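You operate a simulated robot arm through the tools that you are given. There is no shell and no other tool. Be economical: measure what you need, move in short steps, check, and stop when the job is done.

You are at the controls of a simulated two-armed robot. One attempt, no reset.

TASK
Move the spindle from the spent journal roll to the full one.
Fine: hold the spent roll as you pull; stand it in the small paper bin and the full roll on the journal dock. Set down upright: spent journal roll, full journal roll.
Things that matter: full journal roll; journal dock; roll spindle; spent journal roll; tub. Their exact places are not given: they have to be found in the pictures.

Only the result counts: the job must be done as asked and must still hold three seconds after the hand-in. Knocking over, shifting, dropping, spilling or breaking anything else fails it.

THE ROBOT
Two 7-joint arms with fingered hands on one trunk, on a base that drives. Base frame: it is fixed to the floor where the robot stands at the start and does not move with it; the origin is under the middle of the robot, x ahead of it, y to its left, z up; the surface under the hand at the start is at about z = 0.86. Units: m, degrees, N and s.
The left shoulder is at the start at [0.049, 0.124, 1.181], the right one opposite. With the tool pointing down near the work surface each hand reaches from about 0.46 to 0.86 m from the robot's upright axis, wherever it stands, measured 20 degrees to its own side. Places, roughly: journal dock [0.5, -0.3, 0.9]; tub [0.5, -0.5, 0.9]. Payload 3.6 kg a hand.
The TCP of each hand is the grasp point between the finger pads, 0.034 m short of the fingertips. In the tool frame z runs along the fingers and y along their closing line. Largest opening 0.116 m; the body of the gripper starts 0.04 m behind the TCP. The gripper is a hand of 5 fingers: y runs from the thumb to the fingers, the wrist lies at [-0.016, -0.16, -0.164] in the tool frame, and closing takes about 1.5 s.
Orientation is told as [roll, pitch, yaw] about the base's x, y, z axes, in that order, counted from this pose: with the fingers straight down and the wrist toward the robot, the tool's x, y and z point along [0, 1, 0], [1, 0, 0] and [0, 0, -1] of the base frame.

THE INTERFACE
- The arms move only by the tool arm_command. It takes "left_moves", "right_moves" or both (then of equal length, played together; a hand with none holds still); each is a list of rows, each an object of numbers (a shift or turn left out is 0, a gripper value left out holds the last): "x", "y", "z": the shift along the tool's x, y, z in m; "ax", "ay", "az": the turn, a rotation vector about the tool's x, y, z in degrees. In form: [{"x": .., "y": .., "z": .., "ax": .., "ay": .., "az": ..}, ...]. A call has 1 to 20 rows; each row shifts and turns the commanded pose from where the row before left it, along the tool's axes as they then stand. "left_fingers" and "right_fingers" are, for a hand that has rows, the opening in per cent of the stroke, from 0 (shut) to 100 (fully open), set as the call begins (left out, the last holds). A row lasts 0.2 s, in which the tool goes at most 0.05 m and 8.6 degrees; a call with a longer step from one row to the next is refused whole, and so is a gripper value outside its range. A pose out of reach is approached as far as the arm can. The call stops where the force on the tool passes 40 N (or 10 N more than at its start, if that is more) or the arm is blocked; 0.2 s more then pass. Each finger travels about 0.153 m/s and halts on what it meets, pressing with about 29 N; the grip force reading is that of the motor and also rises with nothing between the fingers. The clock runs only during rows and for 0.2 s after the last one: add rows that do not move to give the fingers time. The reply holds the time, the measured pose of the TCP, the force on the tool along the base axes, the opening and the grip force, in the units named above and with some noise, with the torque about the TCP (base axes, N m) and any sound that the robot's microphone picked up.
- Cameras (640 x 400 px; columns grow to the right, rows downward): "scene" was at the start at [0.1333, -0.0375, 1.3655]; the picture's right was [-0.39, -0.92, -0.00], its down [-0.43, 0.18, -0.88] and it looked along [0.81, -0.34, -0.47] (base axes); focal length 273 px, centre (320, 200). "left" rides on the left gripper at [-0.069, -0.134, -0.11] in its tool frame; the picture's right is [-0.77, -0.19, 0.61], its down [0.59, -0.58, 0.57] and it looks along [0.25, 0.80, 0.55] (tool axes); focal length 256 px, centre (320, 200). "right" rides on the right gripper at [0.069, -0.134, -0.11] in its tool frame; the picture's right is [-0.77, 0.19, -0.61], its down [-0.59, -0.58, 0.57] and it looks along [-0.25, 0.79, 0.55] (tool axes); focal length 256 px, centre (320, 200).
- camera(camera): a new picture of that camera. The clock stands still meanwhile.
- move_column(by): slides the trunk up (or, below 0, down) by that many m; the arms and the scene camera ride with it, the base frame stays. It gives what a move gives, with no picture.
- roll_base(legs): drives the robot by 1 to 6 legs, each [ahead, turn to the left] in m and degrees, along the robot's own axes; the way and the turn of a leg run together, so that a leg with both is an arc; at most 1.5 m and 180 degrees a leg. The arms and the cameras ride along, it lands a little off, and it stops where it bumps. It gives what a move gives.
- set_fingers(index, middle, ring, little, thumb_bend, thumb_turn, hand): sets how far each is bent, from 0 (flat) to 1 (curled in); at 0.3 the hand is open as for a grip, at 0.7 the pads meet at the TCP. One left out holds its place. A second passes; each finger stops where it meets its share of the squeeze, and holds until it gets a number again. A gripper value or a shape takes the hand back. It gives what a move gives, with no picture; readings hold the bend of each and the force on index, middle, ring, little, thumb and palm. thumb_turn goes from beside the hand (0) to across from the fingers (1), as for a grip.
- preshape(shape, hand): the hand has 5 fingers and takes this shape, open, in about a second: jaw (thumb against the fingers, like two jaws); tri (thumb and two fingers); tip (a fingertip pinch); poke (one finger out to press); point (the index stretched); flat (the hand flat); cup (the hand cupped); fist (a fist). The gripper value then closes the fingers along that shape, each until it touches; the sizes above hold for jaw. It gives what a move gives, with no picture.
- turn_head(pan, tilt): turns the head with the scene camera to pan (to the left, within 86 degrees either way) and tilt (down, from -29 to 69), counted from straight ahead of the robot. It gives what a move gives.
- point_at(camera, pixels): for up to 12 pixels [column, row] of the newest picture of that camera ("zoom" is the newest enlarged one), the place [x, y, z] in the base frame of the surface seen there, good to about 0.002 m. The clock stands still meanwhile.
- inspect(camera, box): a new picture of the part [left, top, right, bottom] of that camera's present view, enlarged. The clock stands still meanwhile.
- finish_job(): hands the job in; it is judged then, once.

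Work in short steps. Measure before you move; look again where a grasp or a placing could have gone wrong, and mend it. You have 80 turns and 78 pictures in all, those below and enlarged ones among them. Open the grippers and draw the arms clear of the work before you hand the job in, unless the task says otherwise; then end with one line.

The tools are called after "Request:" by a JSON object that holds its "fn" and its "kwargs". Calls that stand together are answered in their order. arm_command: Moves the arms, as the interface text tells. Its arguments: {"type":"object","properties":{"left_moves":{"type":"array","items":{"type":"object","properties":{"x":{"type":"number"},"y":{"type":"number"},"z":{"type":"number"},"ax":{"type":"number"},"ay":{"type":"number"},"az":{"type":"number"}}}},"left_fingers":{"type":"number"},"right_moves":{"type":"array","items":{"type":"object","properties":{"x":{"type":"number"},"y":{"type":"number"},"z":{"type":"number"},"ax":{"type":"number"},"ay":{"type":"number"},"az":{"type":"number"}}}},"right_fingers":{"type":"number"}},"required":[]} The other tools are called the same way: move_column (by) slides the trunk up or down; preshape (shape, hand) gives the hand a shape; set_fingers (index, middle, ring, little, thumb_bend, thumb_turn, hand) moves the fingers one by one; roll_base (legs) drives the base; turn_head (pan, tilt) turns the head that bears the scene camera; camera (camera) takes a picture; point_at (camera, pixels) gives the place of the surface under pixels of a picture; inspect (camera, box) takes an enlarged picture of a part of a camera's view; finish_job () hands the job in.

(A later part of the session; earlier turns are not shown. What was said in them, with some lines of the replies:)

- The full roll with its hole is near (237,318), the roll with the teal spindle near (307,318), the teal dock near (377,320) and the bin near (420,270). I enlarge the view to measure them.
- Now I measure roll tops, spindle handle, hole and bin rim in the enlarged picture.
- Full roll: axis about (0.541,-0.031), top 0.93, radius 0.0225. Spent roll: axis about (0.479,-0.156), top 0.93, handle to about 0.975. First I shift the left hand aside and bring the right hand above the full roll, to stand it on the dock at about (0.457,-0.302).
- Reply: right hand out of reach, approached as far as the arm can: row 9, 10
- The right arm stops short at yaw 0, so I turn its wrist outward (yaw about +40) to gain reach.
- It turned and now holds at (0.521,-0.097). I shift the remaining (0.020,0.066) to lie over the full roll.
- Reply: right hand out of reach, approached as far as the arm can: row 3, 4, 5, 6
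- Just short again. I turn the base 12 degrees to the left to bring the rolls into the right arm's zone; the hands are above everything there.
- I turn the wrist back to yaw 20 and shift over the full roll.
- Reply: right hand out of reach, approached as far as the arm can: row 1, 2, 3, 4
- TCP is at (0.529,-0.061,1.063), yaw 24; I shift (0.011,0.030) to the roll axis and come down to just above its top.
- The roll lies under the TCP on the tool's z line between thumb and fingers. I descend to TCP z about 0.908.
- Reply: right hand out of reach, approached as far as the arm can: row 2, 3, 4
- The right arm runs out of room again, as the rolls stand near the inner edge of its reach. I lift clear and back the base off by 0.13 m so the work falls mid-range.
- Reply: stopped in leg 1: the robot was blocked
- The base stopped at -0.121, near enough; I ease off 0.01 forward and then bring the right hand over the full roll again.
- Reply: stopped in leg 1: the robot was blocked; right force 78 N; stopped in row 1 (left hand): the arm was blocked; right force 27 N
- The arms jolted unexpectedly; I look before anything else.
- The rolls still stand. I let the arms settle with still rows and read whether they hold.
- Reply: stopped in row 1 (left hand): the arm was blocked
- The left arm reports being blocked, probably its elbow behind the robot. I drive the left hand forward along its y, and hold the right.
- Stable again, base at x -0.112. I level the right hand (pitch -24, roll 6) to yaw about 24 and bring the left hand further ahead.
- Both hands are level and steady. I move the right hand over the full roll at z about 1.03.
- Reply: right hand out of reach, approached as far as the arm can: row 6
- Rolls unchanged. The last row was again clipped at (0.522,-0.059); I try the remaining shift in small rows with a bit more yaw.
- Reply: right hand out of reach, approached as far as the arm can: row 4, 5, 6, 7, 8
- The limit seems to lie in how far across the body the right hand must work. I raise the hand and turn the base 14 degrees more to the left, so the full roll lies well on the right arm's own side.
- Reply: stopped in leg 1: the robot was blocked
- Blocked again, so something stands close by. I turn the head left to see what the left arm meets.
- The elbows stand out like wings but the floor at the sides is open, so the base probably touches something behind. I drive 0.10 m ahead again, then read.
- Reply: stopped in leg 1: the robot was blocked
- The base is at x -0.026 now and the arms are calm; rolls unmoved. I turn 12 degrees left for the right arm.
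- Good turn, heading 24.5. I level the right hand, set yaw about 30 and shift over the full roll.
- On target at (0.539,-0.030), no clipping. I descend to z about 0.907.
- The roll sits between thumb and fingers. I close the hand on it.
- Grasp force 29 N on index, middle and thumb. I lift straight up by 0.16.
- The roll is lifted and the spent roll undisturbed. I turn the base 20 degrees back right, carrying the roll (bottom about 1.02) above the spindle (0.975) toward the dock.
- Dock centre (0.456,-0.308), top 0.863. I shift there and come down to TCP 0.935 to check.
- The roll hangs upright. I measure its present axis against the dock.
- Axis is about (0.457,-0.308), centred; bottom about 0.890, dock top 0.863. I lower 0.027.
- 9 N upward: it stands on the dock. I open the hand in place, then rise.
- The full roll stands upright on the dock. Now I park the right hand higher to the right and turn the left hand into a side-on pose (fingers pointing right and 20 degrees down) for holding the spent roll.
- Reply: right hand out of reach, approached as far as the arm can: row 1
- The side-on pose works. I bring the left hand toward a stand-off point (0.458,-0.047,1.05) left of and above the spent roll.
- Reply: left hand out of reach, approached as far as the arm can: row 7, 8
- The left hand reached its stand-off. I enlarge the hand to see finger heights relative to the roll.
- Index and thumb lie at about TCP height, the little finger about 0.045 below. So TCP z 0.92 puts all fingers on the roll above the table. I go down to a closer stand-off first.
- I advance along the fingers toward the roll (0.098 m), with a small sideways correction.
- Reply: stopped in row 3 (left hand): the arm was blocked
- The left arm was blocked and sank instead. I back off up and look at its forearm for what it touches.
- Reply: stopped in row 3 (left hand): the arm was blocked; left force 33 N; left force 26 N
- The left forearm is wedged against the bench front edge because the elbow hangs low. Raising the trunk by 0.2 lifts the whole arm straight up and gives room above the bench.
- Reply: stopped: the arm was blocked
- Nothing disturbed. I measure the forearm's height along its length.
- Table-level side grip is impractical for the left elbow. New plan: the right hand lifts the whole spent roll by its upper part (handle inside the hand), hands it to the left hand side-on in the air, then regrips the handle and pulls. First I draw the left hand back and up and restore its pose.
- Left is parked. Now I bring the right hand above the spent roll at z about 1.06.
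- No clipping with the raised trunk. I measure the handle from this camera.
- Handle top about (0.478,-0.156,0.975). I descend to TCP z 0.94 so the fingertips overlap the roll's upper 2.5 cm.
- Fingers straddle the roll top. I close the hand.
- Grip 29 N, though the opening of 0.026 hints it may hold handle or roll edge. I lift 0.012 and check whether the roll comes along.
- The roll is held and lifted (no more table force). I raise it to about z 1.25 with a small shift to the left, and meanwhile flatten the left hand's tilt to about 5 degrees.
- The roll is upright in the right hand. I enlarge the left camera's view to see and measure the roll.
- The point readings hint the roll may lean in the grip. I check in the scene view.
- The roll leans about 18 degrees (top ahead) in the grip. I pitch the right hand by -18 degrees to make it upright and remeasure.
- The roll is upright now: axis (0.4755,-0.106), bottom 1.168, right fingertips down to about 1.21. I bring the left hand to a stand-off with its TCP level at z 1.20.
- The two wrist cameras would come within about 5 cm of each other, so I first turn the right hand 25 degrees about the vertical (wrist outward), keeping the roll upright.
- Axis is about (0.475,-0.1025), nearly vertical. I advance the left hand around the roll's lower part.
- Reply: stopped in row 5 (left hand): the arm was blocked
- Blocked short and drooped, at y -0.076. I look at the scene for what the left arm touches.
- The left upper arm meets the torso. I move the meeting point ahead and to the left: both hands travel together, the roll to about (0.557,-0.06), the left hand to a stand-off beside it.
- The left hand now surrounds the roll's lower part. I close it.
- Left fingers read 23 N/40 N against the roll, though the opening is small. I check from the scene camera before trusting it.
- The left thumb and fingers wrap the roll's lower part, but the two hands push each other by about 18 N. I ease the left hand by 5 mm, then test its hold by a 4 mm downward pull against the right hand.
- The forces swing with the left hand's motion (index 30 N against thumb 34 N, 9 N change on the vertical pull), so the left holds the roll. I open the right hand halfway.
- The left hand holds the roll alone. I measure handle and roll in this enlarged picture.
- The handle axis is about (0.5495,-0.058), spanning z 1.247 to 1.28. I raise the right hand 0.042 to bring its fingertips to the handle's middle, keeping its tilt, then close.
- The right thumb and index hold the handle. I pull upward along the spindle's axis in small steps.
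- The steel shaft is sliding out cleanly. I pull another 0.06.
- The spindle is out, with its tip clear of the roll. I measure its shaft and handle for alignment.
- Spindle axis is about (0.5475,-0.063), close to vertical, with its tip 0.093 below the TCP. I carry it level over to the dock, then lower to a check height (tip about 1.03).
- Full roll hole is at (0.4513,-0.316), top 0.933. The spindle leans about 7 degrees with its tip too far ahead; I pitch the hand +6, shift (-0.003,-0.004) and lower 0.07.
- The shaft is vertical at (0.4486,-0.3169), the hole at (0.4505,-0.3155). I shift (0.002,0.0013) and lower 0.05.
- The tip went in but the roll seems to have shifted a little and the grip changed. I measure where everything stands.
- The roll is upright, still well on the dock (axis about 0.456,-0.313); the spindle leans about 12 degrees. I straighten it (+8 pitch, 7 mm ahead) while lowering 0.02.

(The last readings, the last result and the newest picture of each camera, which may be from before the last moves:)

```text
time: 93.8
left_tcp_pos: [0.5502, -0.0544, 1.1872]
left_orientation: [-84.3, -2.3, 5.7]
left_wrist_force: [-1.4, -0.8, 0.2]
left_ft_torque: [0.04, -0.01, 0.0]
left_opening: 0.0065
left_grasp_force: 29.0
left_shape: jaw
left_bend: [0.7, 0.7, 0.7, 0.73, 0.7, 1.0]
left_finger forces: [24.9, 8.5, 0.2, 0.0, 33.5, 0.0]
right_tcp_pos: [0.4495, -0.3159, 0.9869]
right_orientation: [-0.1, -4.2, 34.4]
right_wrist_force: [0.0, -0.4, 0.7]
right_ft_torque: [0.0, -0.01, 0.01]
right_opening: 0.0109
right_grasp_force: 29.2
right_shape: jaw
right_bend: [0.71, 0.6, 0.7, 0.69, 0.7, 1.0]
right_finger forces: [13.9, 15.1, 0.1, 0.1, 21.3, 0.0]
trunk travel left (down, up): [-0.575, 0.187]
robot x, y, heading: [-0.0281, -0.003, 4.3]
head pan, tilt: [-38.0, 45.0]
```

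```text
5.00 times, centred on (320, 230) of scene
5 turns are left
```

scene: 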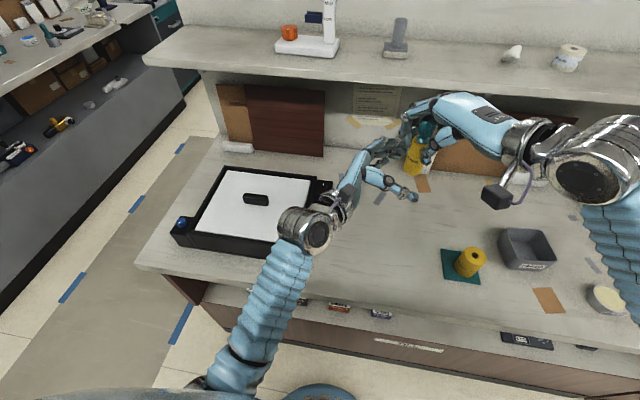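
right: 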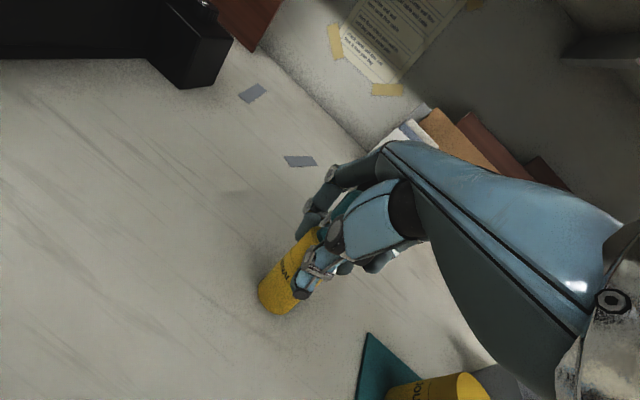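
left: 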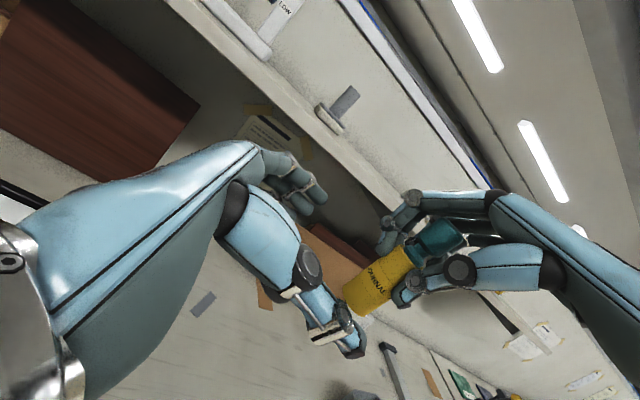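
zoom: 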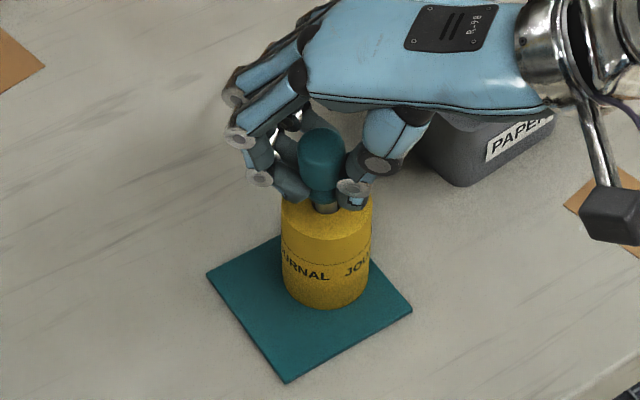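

Only a few turns remain, so I batch: seat the spindle 5 mm further, release it, rise, tilt the hand back to its earlier hand-over tilt and hover above the roll still held by the left hand at the known regrip position, then look.

Request:
{"fn": "arm_command", "kwargs": {"right_moves": [{"z": 0.0025}, {"z": 0.0025}, {}]}}

Request:
{"fn": "arm_command", "kwargs": {"right_moves": [{}, {}, {}, {}, {}, {}], "right_fingers": 100}}

Request:
{"fn": "arm_command", "kwargs": {"right_moves": [{"y": 0.0021, "z": -0.03}, {"y": 0.0021, "z": -0.03}, {"y": 0.0021, "z": -0.03}, {"y": 0.0021, "z": -0.03}, {"y": 0.0021, "z": -0.03}, {"y": 0.0021, "z": -0.03}, {"y": 0.0021, "z": -0.03}, {"y": 0.0021, "z": -0.03}, {"ax": -7}, {"ax": -7}, {}]}}

Request:
{"fn": "inspect", "kwargs": {"camera": "scene", "box": [260, 170, 390, 275]}}

Request:
{"fn": "arm_command", "kwargs": {"right_moves": [{"x": 0.0193, "y": 0.0318, "z": -0.00385}, {"x": 0.0193, "y": 0.0318, "z": -0.00385}, {"x": 0.0193, "y": 0.0318, "z": -0.00385}, {"x": 0.0193, "y": 0.0318, "z": -0.00385}, {"x": 0.0193, "y": 0.0318, "z": -0.00385}, {"x": 0.0193, "y": 0.0318, "z": -0.00385}, {"x": 0.0193, "y": 0.0318, "z": -0.00385}, {"x": 0.0193, "y": 0.0318, "z": -0.00385}, {}], "right_fingers": 75}}

Request:
{"fn": "turn_head", "kwargs": {"pan": -8, "tilt": 25}}

Request:
{"fn": "inspect", "kwargs": {"camera": "scene", "box": [240, 180, 410, 300]}}

```text
time: 94.6
left_tcp_pos: [0.5514, -0.0546, 1.1865]
left_orientation: [-84.3, -2.3, 5.7]
left_wrist_force: [0.2, -0.2, 0.2]
left_ft_torque: [0.02, -0.02, -0.03]
left_opening: 0.0067
left_grasp_force: 29.0
left_shape: jaw
left_bend: [0.7, 0.7, 0.7, 0.73, 0.7, 1.0]
left_finger forces: [25.1, 8.6, 0.2, 0.0, 33.5, 0.0]
right_tcp_pos: [0.4503, -0.3152, 0.9831]
right_orientation: [0.1, -4.2, 34.5]
right_wrist_force: [-0.7, -0.2, -0.1]
right_ft_torque: [0.01, 0.07, -0.03]
right_opening: 0.011
right_grasp_force: 28.6
right_shape: jaw
right_bend: [0.71, 0.6, 0.7, 0.69, 0.7, 1.0]
right_finger forces: [13.9, 15.5, 0.1, 0.0, 21.4, 0.0]
trunk travel left (down, up): [-0.575, 0.187]
robot x, y, heading: [-0.0204, -0.0065, 4.2]
head pan, tilt: [-38.0, 45.0]
```

```text
time: 96.0
left_tcp_pos: [0.5512, -0.0546, 1.1873]
left_orientation: [-84.3, -2.3, 5.7]
left_wrist_force: [-0.7, -0.6, -0.6]
left_ft_torque: [0.01, 0.0, 0.04]
left_opening: 0.0066
left_grasp_force: 29.3
left_shape: jaw
left_bend: [0.7, 0.7, 0.7, 0.73, 0.7, 1.0]
left_finger forces: [24.9, 8.7, 0.1, 0.0, 33.5, 0.0]
right_tcp_pos: [0.4507, -0.3162, 0.9824]
right_orientation: [0.0, -4.3, 34.5]
right_wrist_force: [0.0, -0.4, 0.6]
right_ft_torque: [-0.03, -0.04, -0.02]
right_opening: 0.1158
right_grasp_force: 0.2
right_shape: jaw
right_bend: [0.3, 0.3, 0.3, 0.3, 0.3, 0.97]
right_finger forces: [0.0, 0.0, 0.1, 0.0, 0.1, 0.1]
trunk travel left (down, up): [-0.575, 0.187]
robot x, y, heading: [-0.0245, -0.0011, 4.2]
head pan, tilt: [-38.0, 45.0]
```

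```text
time: 98.4
left_tcp_pos: [0.551, -0.0552, 1.187]
left_orientation: [-84.3, -2.3, 5.7]
left_wrist_force: [0.7, 1.0, -0.1]
left_ft_torque: [0.03, -0.01, 0.0]
left_opening: 0.0069
left_grasp_force: 28.9
left_shape: jaw
left_bend: [0.7, 0.7, 0.7, 0.73, 0.7, 1.0]
left_finger forces: [25.0, 8.6, 0.0, 0.0, 33.4, 0.0]
right_tcp_pos: [0.4498, -0.3176, 1.2222]
right_orientation: [0.0, -18.2, 34.4]
right_wrist_force: [0.7, 0.0, 0.4]
right_ft_torque: [-0.01, 0.01, 0.05]
right_opening: 0.1155
right_grasp_force: 0.1
right_shape: jaw
right_bend: [0.3, 0.3, 0.3, 0.3, 0.3, 0.97]
right_finger forces: [0.0, 0.0, 0.1, 0.0, 0.0, 0.0]
trunk travel left (down, up): [-0.575, 0.187]
robot x, y, heading: [-0.0221, -0.002, 4.3]
head pan, tilt: [-38.0, 45.0]
```

```text
3.81 times, centred on (325, 222) of scene
```

zoom: 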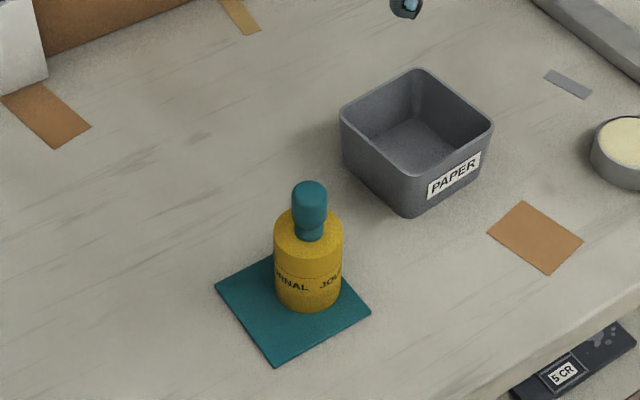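

```text
time: 100.4
left_tcp_pos: [0.5509, -0.0566, 1.188]
left_orientation: [-84.4, -2.2, 5.7]
left_wrist_force: [0.4, -0.6, -0.3]
left_ft_torque: [-0.04, -0.02, 0.03]
left_opening: 0.0069
left_grasp_force: 28.5
left_shape: jaw
left_bend: [0.7, 0.7, 0.7, 0.73, 0.7, 1.0]
left_finger forces: [25.1, 8.7, 0.0, 0.0, 33.4, 0.0]
right_tcp_pos: [0.5548, -0.0562, 1.3344]
right_orientation: [0.1, -18.3, 34.5]
right_wrist_force: [0.8, 0.1, -0.6]
right_ft_torque: [0.0, -0.05, 0.04]
right_opening: 0.0873
right_grasp_force: 0.0
right_shape: jaw
right_bend: [0.34, 0.36, 0.49, 0.49, 0.53, 0.98]
right_finger forces: [0.0, 0.0, 0.0, 0.0, 0.0, 0.0]
trunk travel left (down, up): [-0.575, 0.187]
robot x, y, heading: [-0.0225, -0.0014, 4.1]
head pan, tilt: [-38.0, 45.0]
```

```text
time: 101.4
left_tcp_pos: [0.5517, -0.0535, 1.1871]
left_orientation: [-84.4, -2.4, 5.7]
left_wrist_force: [-0.1, 1.0, -0.7]
left_ft_torque: [-0.02, 0.0, -0.01]
left_opening: 0.0068
left_grasp_force: 29.3
left_shape: jaw
left_bend: [0.7, 0.7, 0.7, 0.73, 0.7, 1.0]
left_finger forces: [25.0, 8.6, 0.0, 0.0, 33.4, 0.0]
right_tcp_pos: [0.5557, -0.055, 1.3321]
right_orientation: [0.1, -18.1, 34.4]
right_wrist_force: [0.3, -0.4, 0.4]
right_ft_torque: [0.03, -0.02, -0.01]
right_opening: 0.0873
right_grasp_force: 0.1
right_shape: jaw
right_bend: [0.34, 0.36, 0.49, 0.49, 0.53, 0.98]
right_finger forces: [0.0, 0.0, 0.0, 0.0, 0.1, 0.0]
trunk travel left (down, up): [-0.575, 0.187]
robot x, y, heading: [-0.0235, -0.0058, 4.2]
head pan, tilt: [-8.0, 25.0]
```

```text
3.33 times, centred on (325, 240) of scene
4 turns are left
```

zoom: 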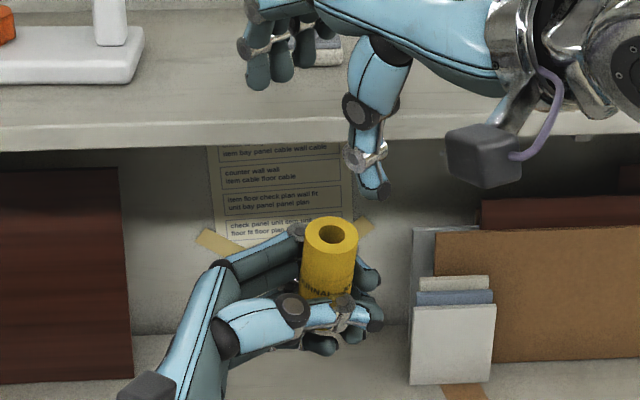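

The spindle is seated in the full roll on the dock. Now I lower the right hand to the proven regrip pose on the spent roll's top and close it while the left still holds.

Request:
{"fn": "point_at", "kwargs": {"camera": "zoom", "pixels": [[306, 237], [355, 237], [330, 220], [330, 254], [328, 280], [318, 240], [342, 236]]}}

Request:
{"fn": "arm_command", "kwargs": {"right_moves": [{"y": -0.0071, "z": 0.0195}, {"y": -0.0071, "z": 0.0195}, {"y": -0.0071, "z": 0.0195}, {"y": -0.0071, "z": 0.0195}, {}]}}

Request:
{"fn": "arm_command", "kwargs": {"right_moves": [{}, {}, {}, {}, {}, {}, {}, {}], "right_fingers": 0}}

Request:
{"fn": "inspect", "kwargs": {"camera": "scene", "box": [250, 210, 394, 310]}}

Request:
{"fn": "inspect", "kwargs": {"camera": "left", "box": [230, 120, 470, 360]}}

```text
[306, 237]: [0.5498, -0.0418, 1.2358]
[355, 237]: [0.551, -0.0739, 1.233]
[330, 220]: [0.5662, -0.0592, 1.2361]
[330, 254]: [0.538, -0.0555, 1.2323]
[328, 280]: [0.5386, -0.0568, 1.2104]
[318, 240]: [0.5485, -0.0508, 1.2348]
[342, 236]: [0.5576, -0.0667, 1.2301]
```

```text
time: 102.6
left_tcp_pos: [0.5503, -0.0546, 1.1875]
left_orientation: [-84.4, -2.3, 5.7]
left_wrist_force: [-0.1, -0.6, -0.4]
left_ft_torque: [0.01, -0.01, -0.02]
left_opening: 0.0069
left_grasp_force: 29.0
left_shape: jaw
left_bend: [0.7, 0.7, 0.7, 0.73, 0.7, 1.0]
left_finger forces: [25.0, 8.6, 0.1, 0.1, 33.4, 0.0]
right_tcp_pos: [0.5522, -0.0585, 1.2478]
right_orientation: [0.0, -18.2, 34.4]
right_wrist_force: [-0.4, -0.4, 0.4]
right_ft_torque: [-0.05, 0.02, -0.02]
right_opening: 0.0877
right_grasp_force: 0.0
right_shape: jaw
right_bend: [0.34, 0.36, 0.49, 0.49, 0.53, 0.98]
right_finger forces: [0.0, 0.0, 0.0, 0.0, 0.0, 0.0]
trunk travel left (down, up): [-0.575, 0.187]
robot x, y, heading: [-0.0254, -0.0049, 4.4]
head pan, tilt: [-8.0, 25.0]
```

```text
time: 104.4
left_tcp_pos: [0.5512, -0.054, 1.1874]
left_orientation: [-84.5, -2.3, 5.6]
left_wrist_force: [-3.1, -0.3, 3.9]
left_ft_torque: [-0.17, 0.24, -0.01]
left_opening: 0.0067
left_grasp_force: 28.6
left_shape: jaw
left_bend: [0.7, 0.7, 0.7, 0.73, 0.7, 1.0]
left_finger forces: [26.8, 9.6, 0.0, 0.1, 35.7, 0.1]
right_tcp_pos: [0.5517, -0.0585, 1.2483]
right_orientation: [0.0, -18.1, 34.3]
right_wrist_force: [3.0, 1.8, -4.8]
right_ft_torque: [0.23, -0.36, -0.03]
right_opening: 0.0287
right_grasp_force: 28.8
right_shape: jaw
right_bend: [0.62, 0.63, 0.7, 0.7, 0.7, 1.0]
right_finger forces: [19.1, 12.8, 0.1, 0.0, 29.2, 0.0]
trunk travel left (down, up): [-0.575, 0.187]
robot x, y, heading: [-0.0236, -0.0028, 4.3]
head pan, tilt: [-8.0, 25.0]
```

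```text
4.00 times, centred on (322, 260) of scene
```

zoom: 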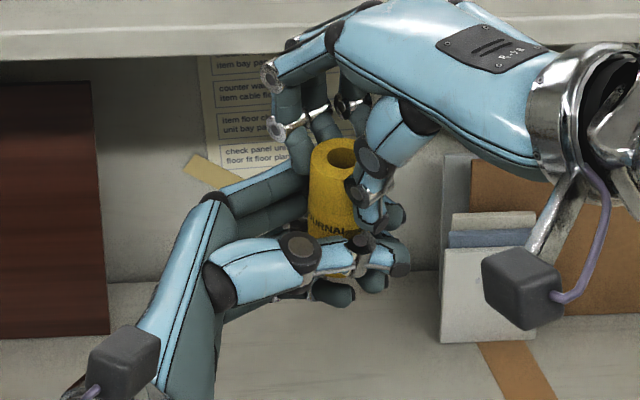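

```text
1.67 times, centred on (350, 240) of left
3 turns are left
```

zoom: 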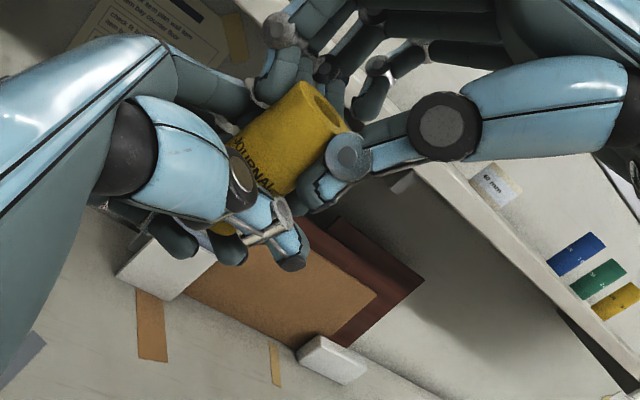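

The right hand holds the roll's top again (29 N) while the left holds below. Now I open and withdraw the left hand, carry the roll high over to the bin (turning the wrist back to yaw 0 on the way), hover over it and measure.

Request:
{"fn": "arm_command", "kwargs": {"left_moves": [{}, {}, {}, {}, {}, {}, {"z": -0.02}, {"z": -0.03}, {"z": -0.03}, {"z": -0.03}, {"z": -0.03}, {"z": -0.03}, {}], "left_fingers": 100}}

Request:
{"fn": "arm_command", "kwargs": {"right_moves": [{"x": -0.0291, "y": -0.0232, "z": -0.00755}, {"x": -0.0291, "y": -0.0232, "z": -0.00755}, {"x": -0.0291, "y": -0.0232, "z": -0.00755}, {"x": -0.0291, "y": -0.0232, "z": -0.00755}, {"x": -0.0291, "y": -0.0232, "z": -0.00755}, {"x": -0.0291, "y": -0.0232, "z": -0.00755}, {"ay": -2.1, "az": 6.46}, {"ay": -2.1, "az": 6.46}, {"ay": -2.1, "az": 6.46}, {"ay": -2.1, "az": 6.46}, {"ay": -2.1, "az": 6.46}, {"x": -0.036, "y": -0.0035, "z": -0.0011}, {"x": -0.036, "y": -0.0035, "z": -0.0011}, {"x": -0.036, "y": -0.0035, "z": -0.0011}, {"x": -0.036, "y": -0.0035, "z": -0.0011}, {"x": -0.036, "y": -0.0035, "z": -0.0011}, {}]}}

Request:
{"fn": "arm_command", "kwargs": {"right_moves": [{"y": -0.0115, "z": 0.0352}, {"y": -0.0115, "z": 0.0352}, {"y": -0.0115, "z": 0.0352}, {"y": -0.0115, "z": 0.0352}, {"y": -0.0115, "z": 0.0352}, {}, {}]}}

Request:
{"fn": "turn_head", "kwargs": {"pan": -50, "tilt": 45}}

Request:
{"fn": "inspect", "kwargs": {"camera": "scene", "box": [270, 150, 370, 220]}}

Request:
{"fn": "point_at", "kwargs": {"camera": "zoom", "pixels": [[256, 265], [268, 265], [280, 265], [292, 265], [304, 265], [316, 265], [286, 235], [286, 250], [286, 280], [286, 295], [270, 285], [302, 285]]}}

Request:
{"fn": "camera", "kwargs": {"camera": "right"}}

```text
time: 107.2
left_tcp_pos: [0.5338, 0.1149, 1.2039]
left_orientation: [-84.3, -2.2, 5.7]
left_wrist_force: [-0.4, -0.5, 0.0]
left_ft_torque: [0.0, 0.01, -0.02]
left_opening: 0.1159
left_grasp_force: 0.1
left_shape: jaw
left_bend: [0.3, 0.3, 0.3, 0.3, 0.3, 0.97]
left_finger forces: [0.0, 0.0, 0.0, 0.0, 0.0, 0.0]
right_tcp_pos: [0.5535, -0.0599, 1.2478]
right_orientation: [0.0, -18.2, 34.4]
right_wrist_force: [0.1, -0.3, 0.5]
right_ft_torque: [0.02, -0.02, 0.02]
right_opening: 0.0285
right_grasp_force: 29.0
right_shape: jaw
right_bend: [0.62, 0.63, 0.7, 0.7, 0.7, 1.0]
right_finger forces: [17.9, 12.3, 0.1, 0.0, 30.0, 0.0]
trunk travel left (down, up): [-0.575, 0.187]
robot x, y, heading: [-0.021, -0.002, 4.5]
head pan, tilt: [-8.0, 25.0]
```

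```text
time: 110.8
left_tcp_pos: [0.5337, 0.1157, 1.2026]
left_orientation: [-84.4, -2.3, 5.8]
left_wrist_force: [0.2, 0.4, -0.2]
left_ft_torque: [-0.02, 0.0, 0.0]
left_opening: 0.1158
left_grasp_force: 0.1
left_shape: jaw
left_bend: [0.3, 0.3, 0.3, 0.3, 0.3, 0.97]
left_finger forces: [0.0, 0.0, 0.1, 0.0, 0.0, 0.0]
right_tcp_pos: [0.5138, -0.468, 1.2532]
right_orientation: [0.1, -18.2, 0.5]
right_wrist_force: [-0.1, -0.4, 0.1]
right_ft_torque: [-0.02, -0.04, -0.03]
right_opening: 0.0285
right_grasp_force: 28.6
right_shape: jaw
right_bend: [0.63, 0.63, 0.7, 0.7, 0.7, 1.0]
right_finger forces: [18.2, 12.4, 0.0, 0.0, 29.3, 0.0]
trunk travel left (down, up): [-0.575, 0.187]
robot x, y, heading: [-0.0188, -0.0001, 4.6]
head pan, tilt: [-8.0, 25.0]
```

```text
time: 112.4
left_tcp_pos: [0.5342, 0.115, 1.2037]
left_orientation: [-84.3, -2.3, 5.7]
left_wrist_force: [0.5, -0.4, -0.6]
left_ft_torque: [0.04, 0.01, -0.02]
left_opening: 0.1161
left_grasp_force: 0.1
left_shape: jaw
left_bend: [0.3, 0.3, 0.3, 0.3, 0.3, 0.97]
left_finger forces: [0.0, 0.0, 0.0, 0.0, 0.0, 0.0]
right_tcp_pos: [0.5152, -0.4664, 1.0603]
right_orientation: [0.1, -18.1, 0.5]
right_wrist_force: [-0.1, 0.5, -0.9]
right_ft_torque: [-0.02, 0.0, -0.01]
right_opening: 0.0281
right_grasp_force: 29.1
right_shape: jaw
right_bend: [0.63, 0.63, 0.7, 0.7, 0.7, 1.0]
right_finger forces: [18.1, 12.4, 0.1, 0.0, 28.9, 0.0]
trunk travel left (down, up): [-0.575, 0.187]
robot x, y, heading: [-0.0218, -0.0039, 4.2]
head pan, tilt: [-8.0, 25.0]
```

```text
time: 113.5
left_tcp_pos: [0.5338, 0.1147, 1.2037]
left_orientation: [-84.3, -2.3, 5.7]
left_wrist_force: [0.0, 0.4, 0.4]
left_ft_torque: [0.0, 0.01, 0.01]
left_opening: 0.116
left_grasp_force: 0.0
left_shape: jaw
left_bend: [0.3, 0.3, 0.3, 0.3, 0.3, 0.97]
left_finger forces: [0.0, 0.0, 0.0, 0.1, 0.0, 0.1]
right_tcp_pos: [0.5152, -0.4664, 1.0629]
right_orientation: [0.1, -18.1, 0.4]
right_wrist_force: [-0.1, -0.5, -0.9]
right_ft_torque: [-0.01, 0.01, 0.02]
right_opening: 0.0284
right_grasp_force: 28.7
right_shape: jaw
right_bend: [0.63, 0.63, 0.7, 0.7, 0.7, 1.0]
right_finger forces: [18.1, 12.4, 0.1, 0.1, 28.9, 0.0]
trunk travel left (down, up): [-0.575, 0.187]
robot x, y, heading: [-0.021, -0.0068, 4.5]
head pan, tilt: [-50.0, 45.0]
```

```text
5.71 times, centred on (320, 185) of scene
```

zoom: 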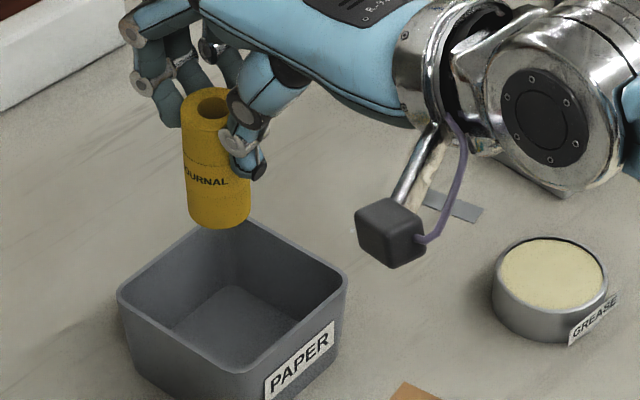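

```text
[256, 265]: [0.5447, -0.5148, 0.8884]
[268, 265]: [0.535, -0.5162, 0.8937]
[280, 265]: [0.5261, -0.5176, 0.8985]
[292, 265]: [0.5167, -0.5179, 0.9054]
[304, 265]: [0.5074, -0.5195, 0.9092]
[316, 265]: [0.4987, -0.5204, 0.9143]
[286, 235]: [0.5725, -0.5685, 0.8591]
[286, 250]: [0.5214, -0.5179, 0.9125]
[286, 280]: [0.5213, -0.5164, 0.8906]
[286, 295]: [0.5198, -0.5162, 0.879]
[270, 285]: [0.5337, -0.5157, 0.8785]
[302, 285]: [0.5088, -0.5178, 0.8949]
```

```text
4 pictures are left
2 turns are left
```

right: 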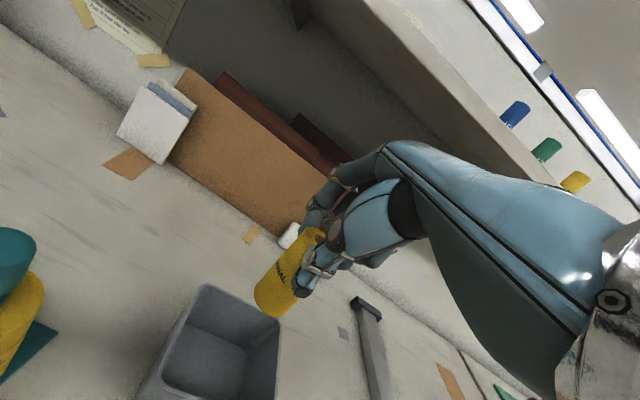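

The roll hangs nearly upright with its bottom at about (0.522,-0.470,0.979), over the bin (centre 0.5155,-0.471, floor 0.863). I shift (-0.007,+0.008), lower 0.117 onto the floor, open modestly, rise and draw both arms back, then look.

Request:
{"fn": "arm_command", "kwargs": {"right_moves": [{"x": 0.008, "y": -0.0067, "z": -0.0022}, {"y": -0.0068, "z": 0.0209}, {"y": -0.0068, "z": 0.0209}, {"y": -0.0068, "z": 0.0209}, {"y": -0.0068, "z": 0.0209}, {"y": -0.0068, "z": 0.0209}, {"y": -0.0012, "z": 0.0038}, {"y": -0.0008, "z": 0.0025}, {}]}}

Request:
{"fn": "arm_command", "kwargs": {"right_moves": [{}, {}, {}, {}, {}, {}, {}], "right_fingers": 45}}

Request:
{"fn": "arm_command", "kwargs": {"right_moves": [{"y": 0.0031, "z": -0.0095}, {"y": 0.0047, "z": -0.0143}, {"y": 0.0062, "z": -0.019}, {"y": 0.0093, "z": -0.0285}, {"y": 0.0093, "z": -0.0285}, {"y": 0.0093, "z": -0.0285}, {"y": 0.0093, "z": -0.0285}, {}]}}

Request:
{"fn": "arm_command", "kwargs": {"left_moves": [{"z": -0.03}, {"z": -0.03}, {"z": -0.03}, {}], "right_moves": [{"x": -0.03}, {"x": -0.03}, {"x": -0.03}, {}], "right_fingers": 100}}

Request:
{"fn": "inspect", "kwargs": {"camera": "scene", "box": [200, 140, 400, 280]}}

```text
time: 115.5
left_tcp_pos: [0.5335, 0.1156, 1.2034]
left_orientation: [-84.3, -2.4, 5.7]
left_wrist_force: [-0.3, 1.1, -0.2]
left_ft_torque: [0.02, 0.0, -0.02]
left_opening: 0.1157
left_grasp_force: 0.2
left_shape: jaw
left_bend: [0.3, 0.3, 0.3, 0.3, 0.3, 0.97]
left_finger forces: [0.0, 0.0, 0.0, 0.1, 0.0, 0.1]
right_tcp_pos: [0.5064, -0.4573, 0.9458]
right_orientation: [0.0, -18.2, 0.5]
right_wrist_force: [-0.9, -0.6, 1.2]
right_ft_torque: [0.0, 0.0, 0.05]
right_opening: 0.0283
right_grasp_force: 29.3
right_shape: jaw
right_bend: [0.63, 0.63, 0.7, 0.7, 0.7, 1.0]
right_finger forces: [18.1, 12.5, 0.0, 0.0, 28.9, 0.0]
trunk travel left (down, up): [-0.575, 0.187]
robot x, y, heading: [-0.0217, -0.0014, 4.5]
head pan, tilt: [-50.0, 45.0]
```

```text
time: 117.1
left_tcp_pos: [0.5336, 0.1141, 1.2033]
left_orientation: [-84.3, -2.3, 5.7]
left_wrist_force: [-0.7, 0.8, 0.0]
left_ft_torque: [-0.02, -0.01, -0.03]
left_opening: 0.1159
left_grasp_force: 0.0
left_shape: jaw
left_bend: [0.3, 0.3, 0.3, 0.3, 0.3, 0.97]
left_finger forces: [0.0, 0.0, 0.0, 0.0, 0.0, 0.1]
right_tcp_pos: [0.5069, -0.4571, 0.9467]
right_orientation: [0.2, -18.1, 0.5]
right_wrist_force: [1.0, -1.0, 0.1]
right_ft_torque: [-0.05, 0.0, 0.01]
right_opening: 0.0518
right_grasp_force: 0.1
right_shape: jaw
right_bend: [0.42, 0.47, 0.63, 0.62, 0.67, 1.0]
right_finger forces: [0.0, 0.1, 0.0, 0.0, 0.1, 0.0]
trunk travel left (down, up): [-0.575, 0.187]
robot x, y, heading: [-0.0206, -0.0033, 4.3]
head pan, tilt: [-50.0, 45.0]
```

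```text
time: 118.9
left_tcp_pos: [0.5332, 0.114, 1.2021]
left_orientation: [-84.4, -2.3, 5.8]
left_wrist_force: [-0.7, -1.2, -0.8]
left_ft_torque: [0.02, 0.01, 0.0]
left_opening: 0.1157
left_grasp_force: 0.1
left_shape: jaw
left_bend: [0.3, 0.3, 0.3, 0.3, 0.3, 0.97]
left_finger forces: [0.0, 0.1, 0.0, 0.0, 0.0, 0.0]
right_tcp_pos: [0.5071, -0.4593, 1.1105]
right_orientation: [0.1, -18.1, 0.4]
right_wrist_force: [-0.5, -1.1, 1.1]
right_ft_torque: [-0.02, -0.02, 0.0]
right_opening: 0.0521
right_grasp_force: 0.1
right_shape: jaw
right_bend: [0.42, 0.47, 0.63, 0.62, 0.67, 1.0]
right_finger forces: [0.1, 0.1, 0.0, 0.0, 0.0, 0.1]
trunk travel left (down, up): [-0.575, 0.187]
robot x, y, heading: [-0.0227, -0.0066, 4.1]
head pan, tilt: [-50.0, 45.0]
```

```text
time: 119.9
left_tcp_pos: [0.5254, 0.2033, 1.2124]
left_orientation: [-84.3, -2.3, 5.7]
left_wrist_force: [-0.1, -0.6, 0.1]
left_ft_torque: [0.0, 0.0, 0.02]
left_opening: 0.1162
left_grasp_force: 0.1
left_shape: jaw
left_bend: [0.3, 0.3, 0.3, 0.3, 0.3, 0.97]
left_finger forces: [0.0, 0.0, 0.1, 0.0, 0.1, 0.0]
right_tcp_pos: [0.5078, -0.5489, 1.1129]
right_orientation: [0.1, -18.2, 0.4]
right_wrist_force: [-0.9, -0.2, 0.3]
right_ft_torque: [0.02, 0.03, 0.0]
right_opening: 0.1157
right_grasp_force: 0.1
right_shape: jaw
right_bend: [0.3, 0.3, 0.3, 0.3, 0.3, 0.97]
right_finger forces: [0.1, 0.0, 0.1, 0.0, 0.0, 0.0]
trunk travel left (down, up): [-0.575, 0.187]
robot x, y, heading: [-0.024, -0.0043, 4.3]
head pan, tilt: [-50.0, 45.0]
```

```text
2.86 times, centred on (300, 210) of scene
1 turns are left
```

zoom: 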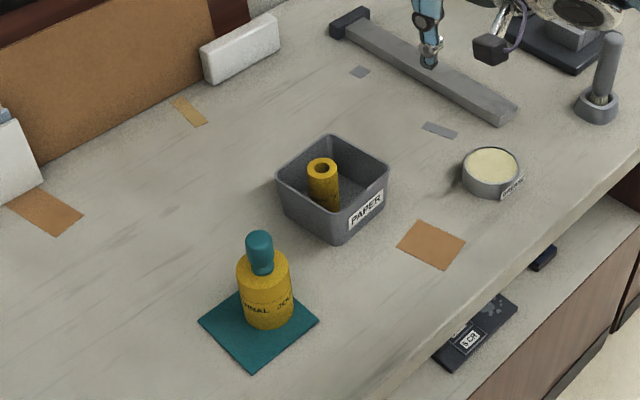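

The picture shows the spent roll upright in the paper bin at (322,185). The full roll stands on the dock with the spindle seated at (265,285), and both hands are open and clear. I hand the job in.

Request:
{"fn": "finish_job", "kwargs": {}}

```text
The job is handed in.
```

The spindle is now in the full journal roll, which stands upright on the dock. The spent roll stands upright in the small paper bin. Both hands are open and clear, and the job is handed in.
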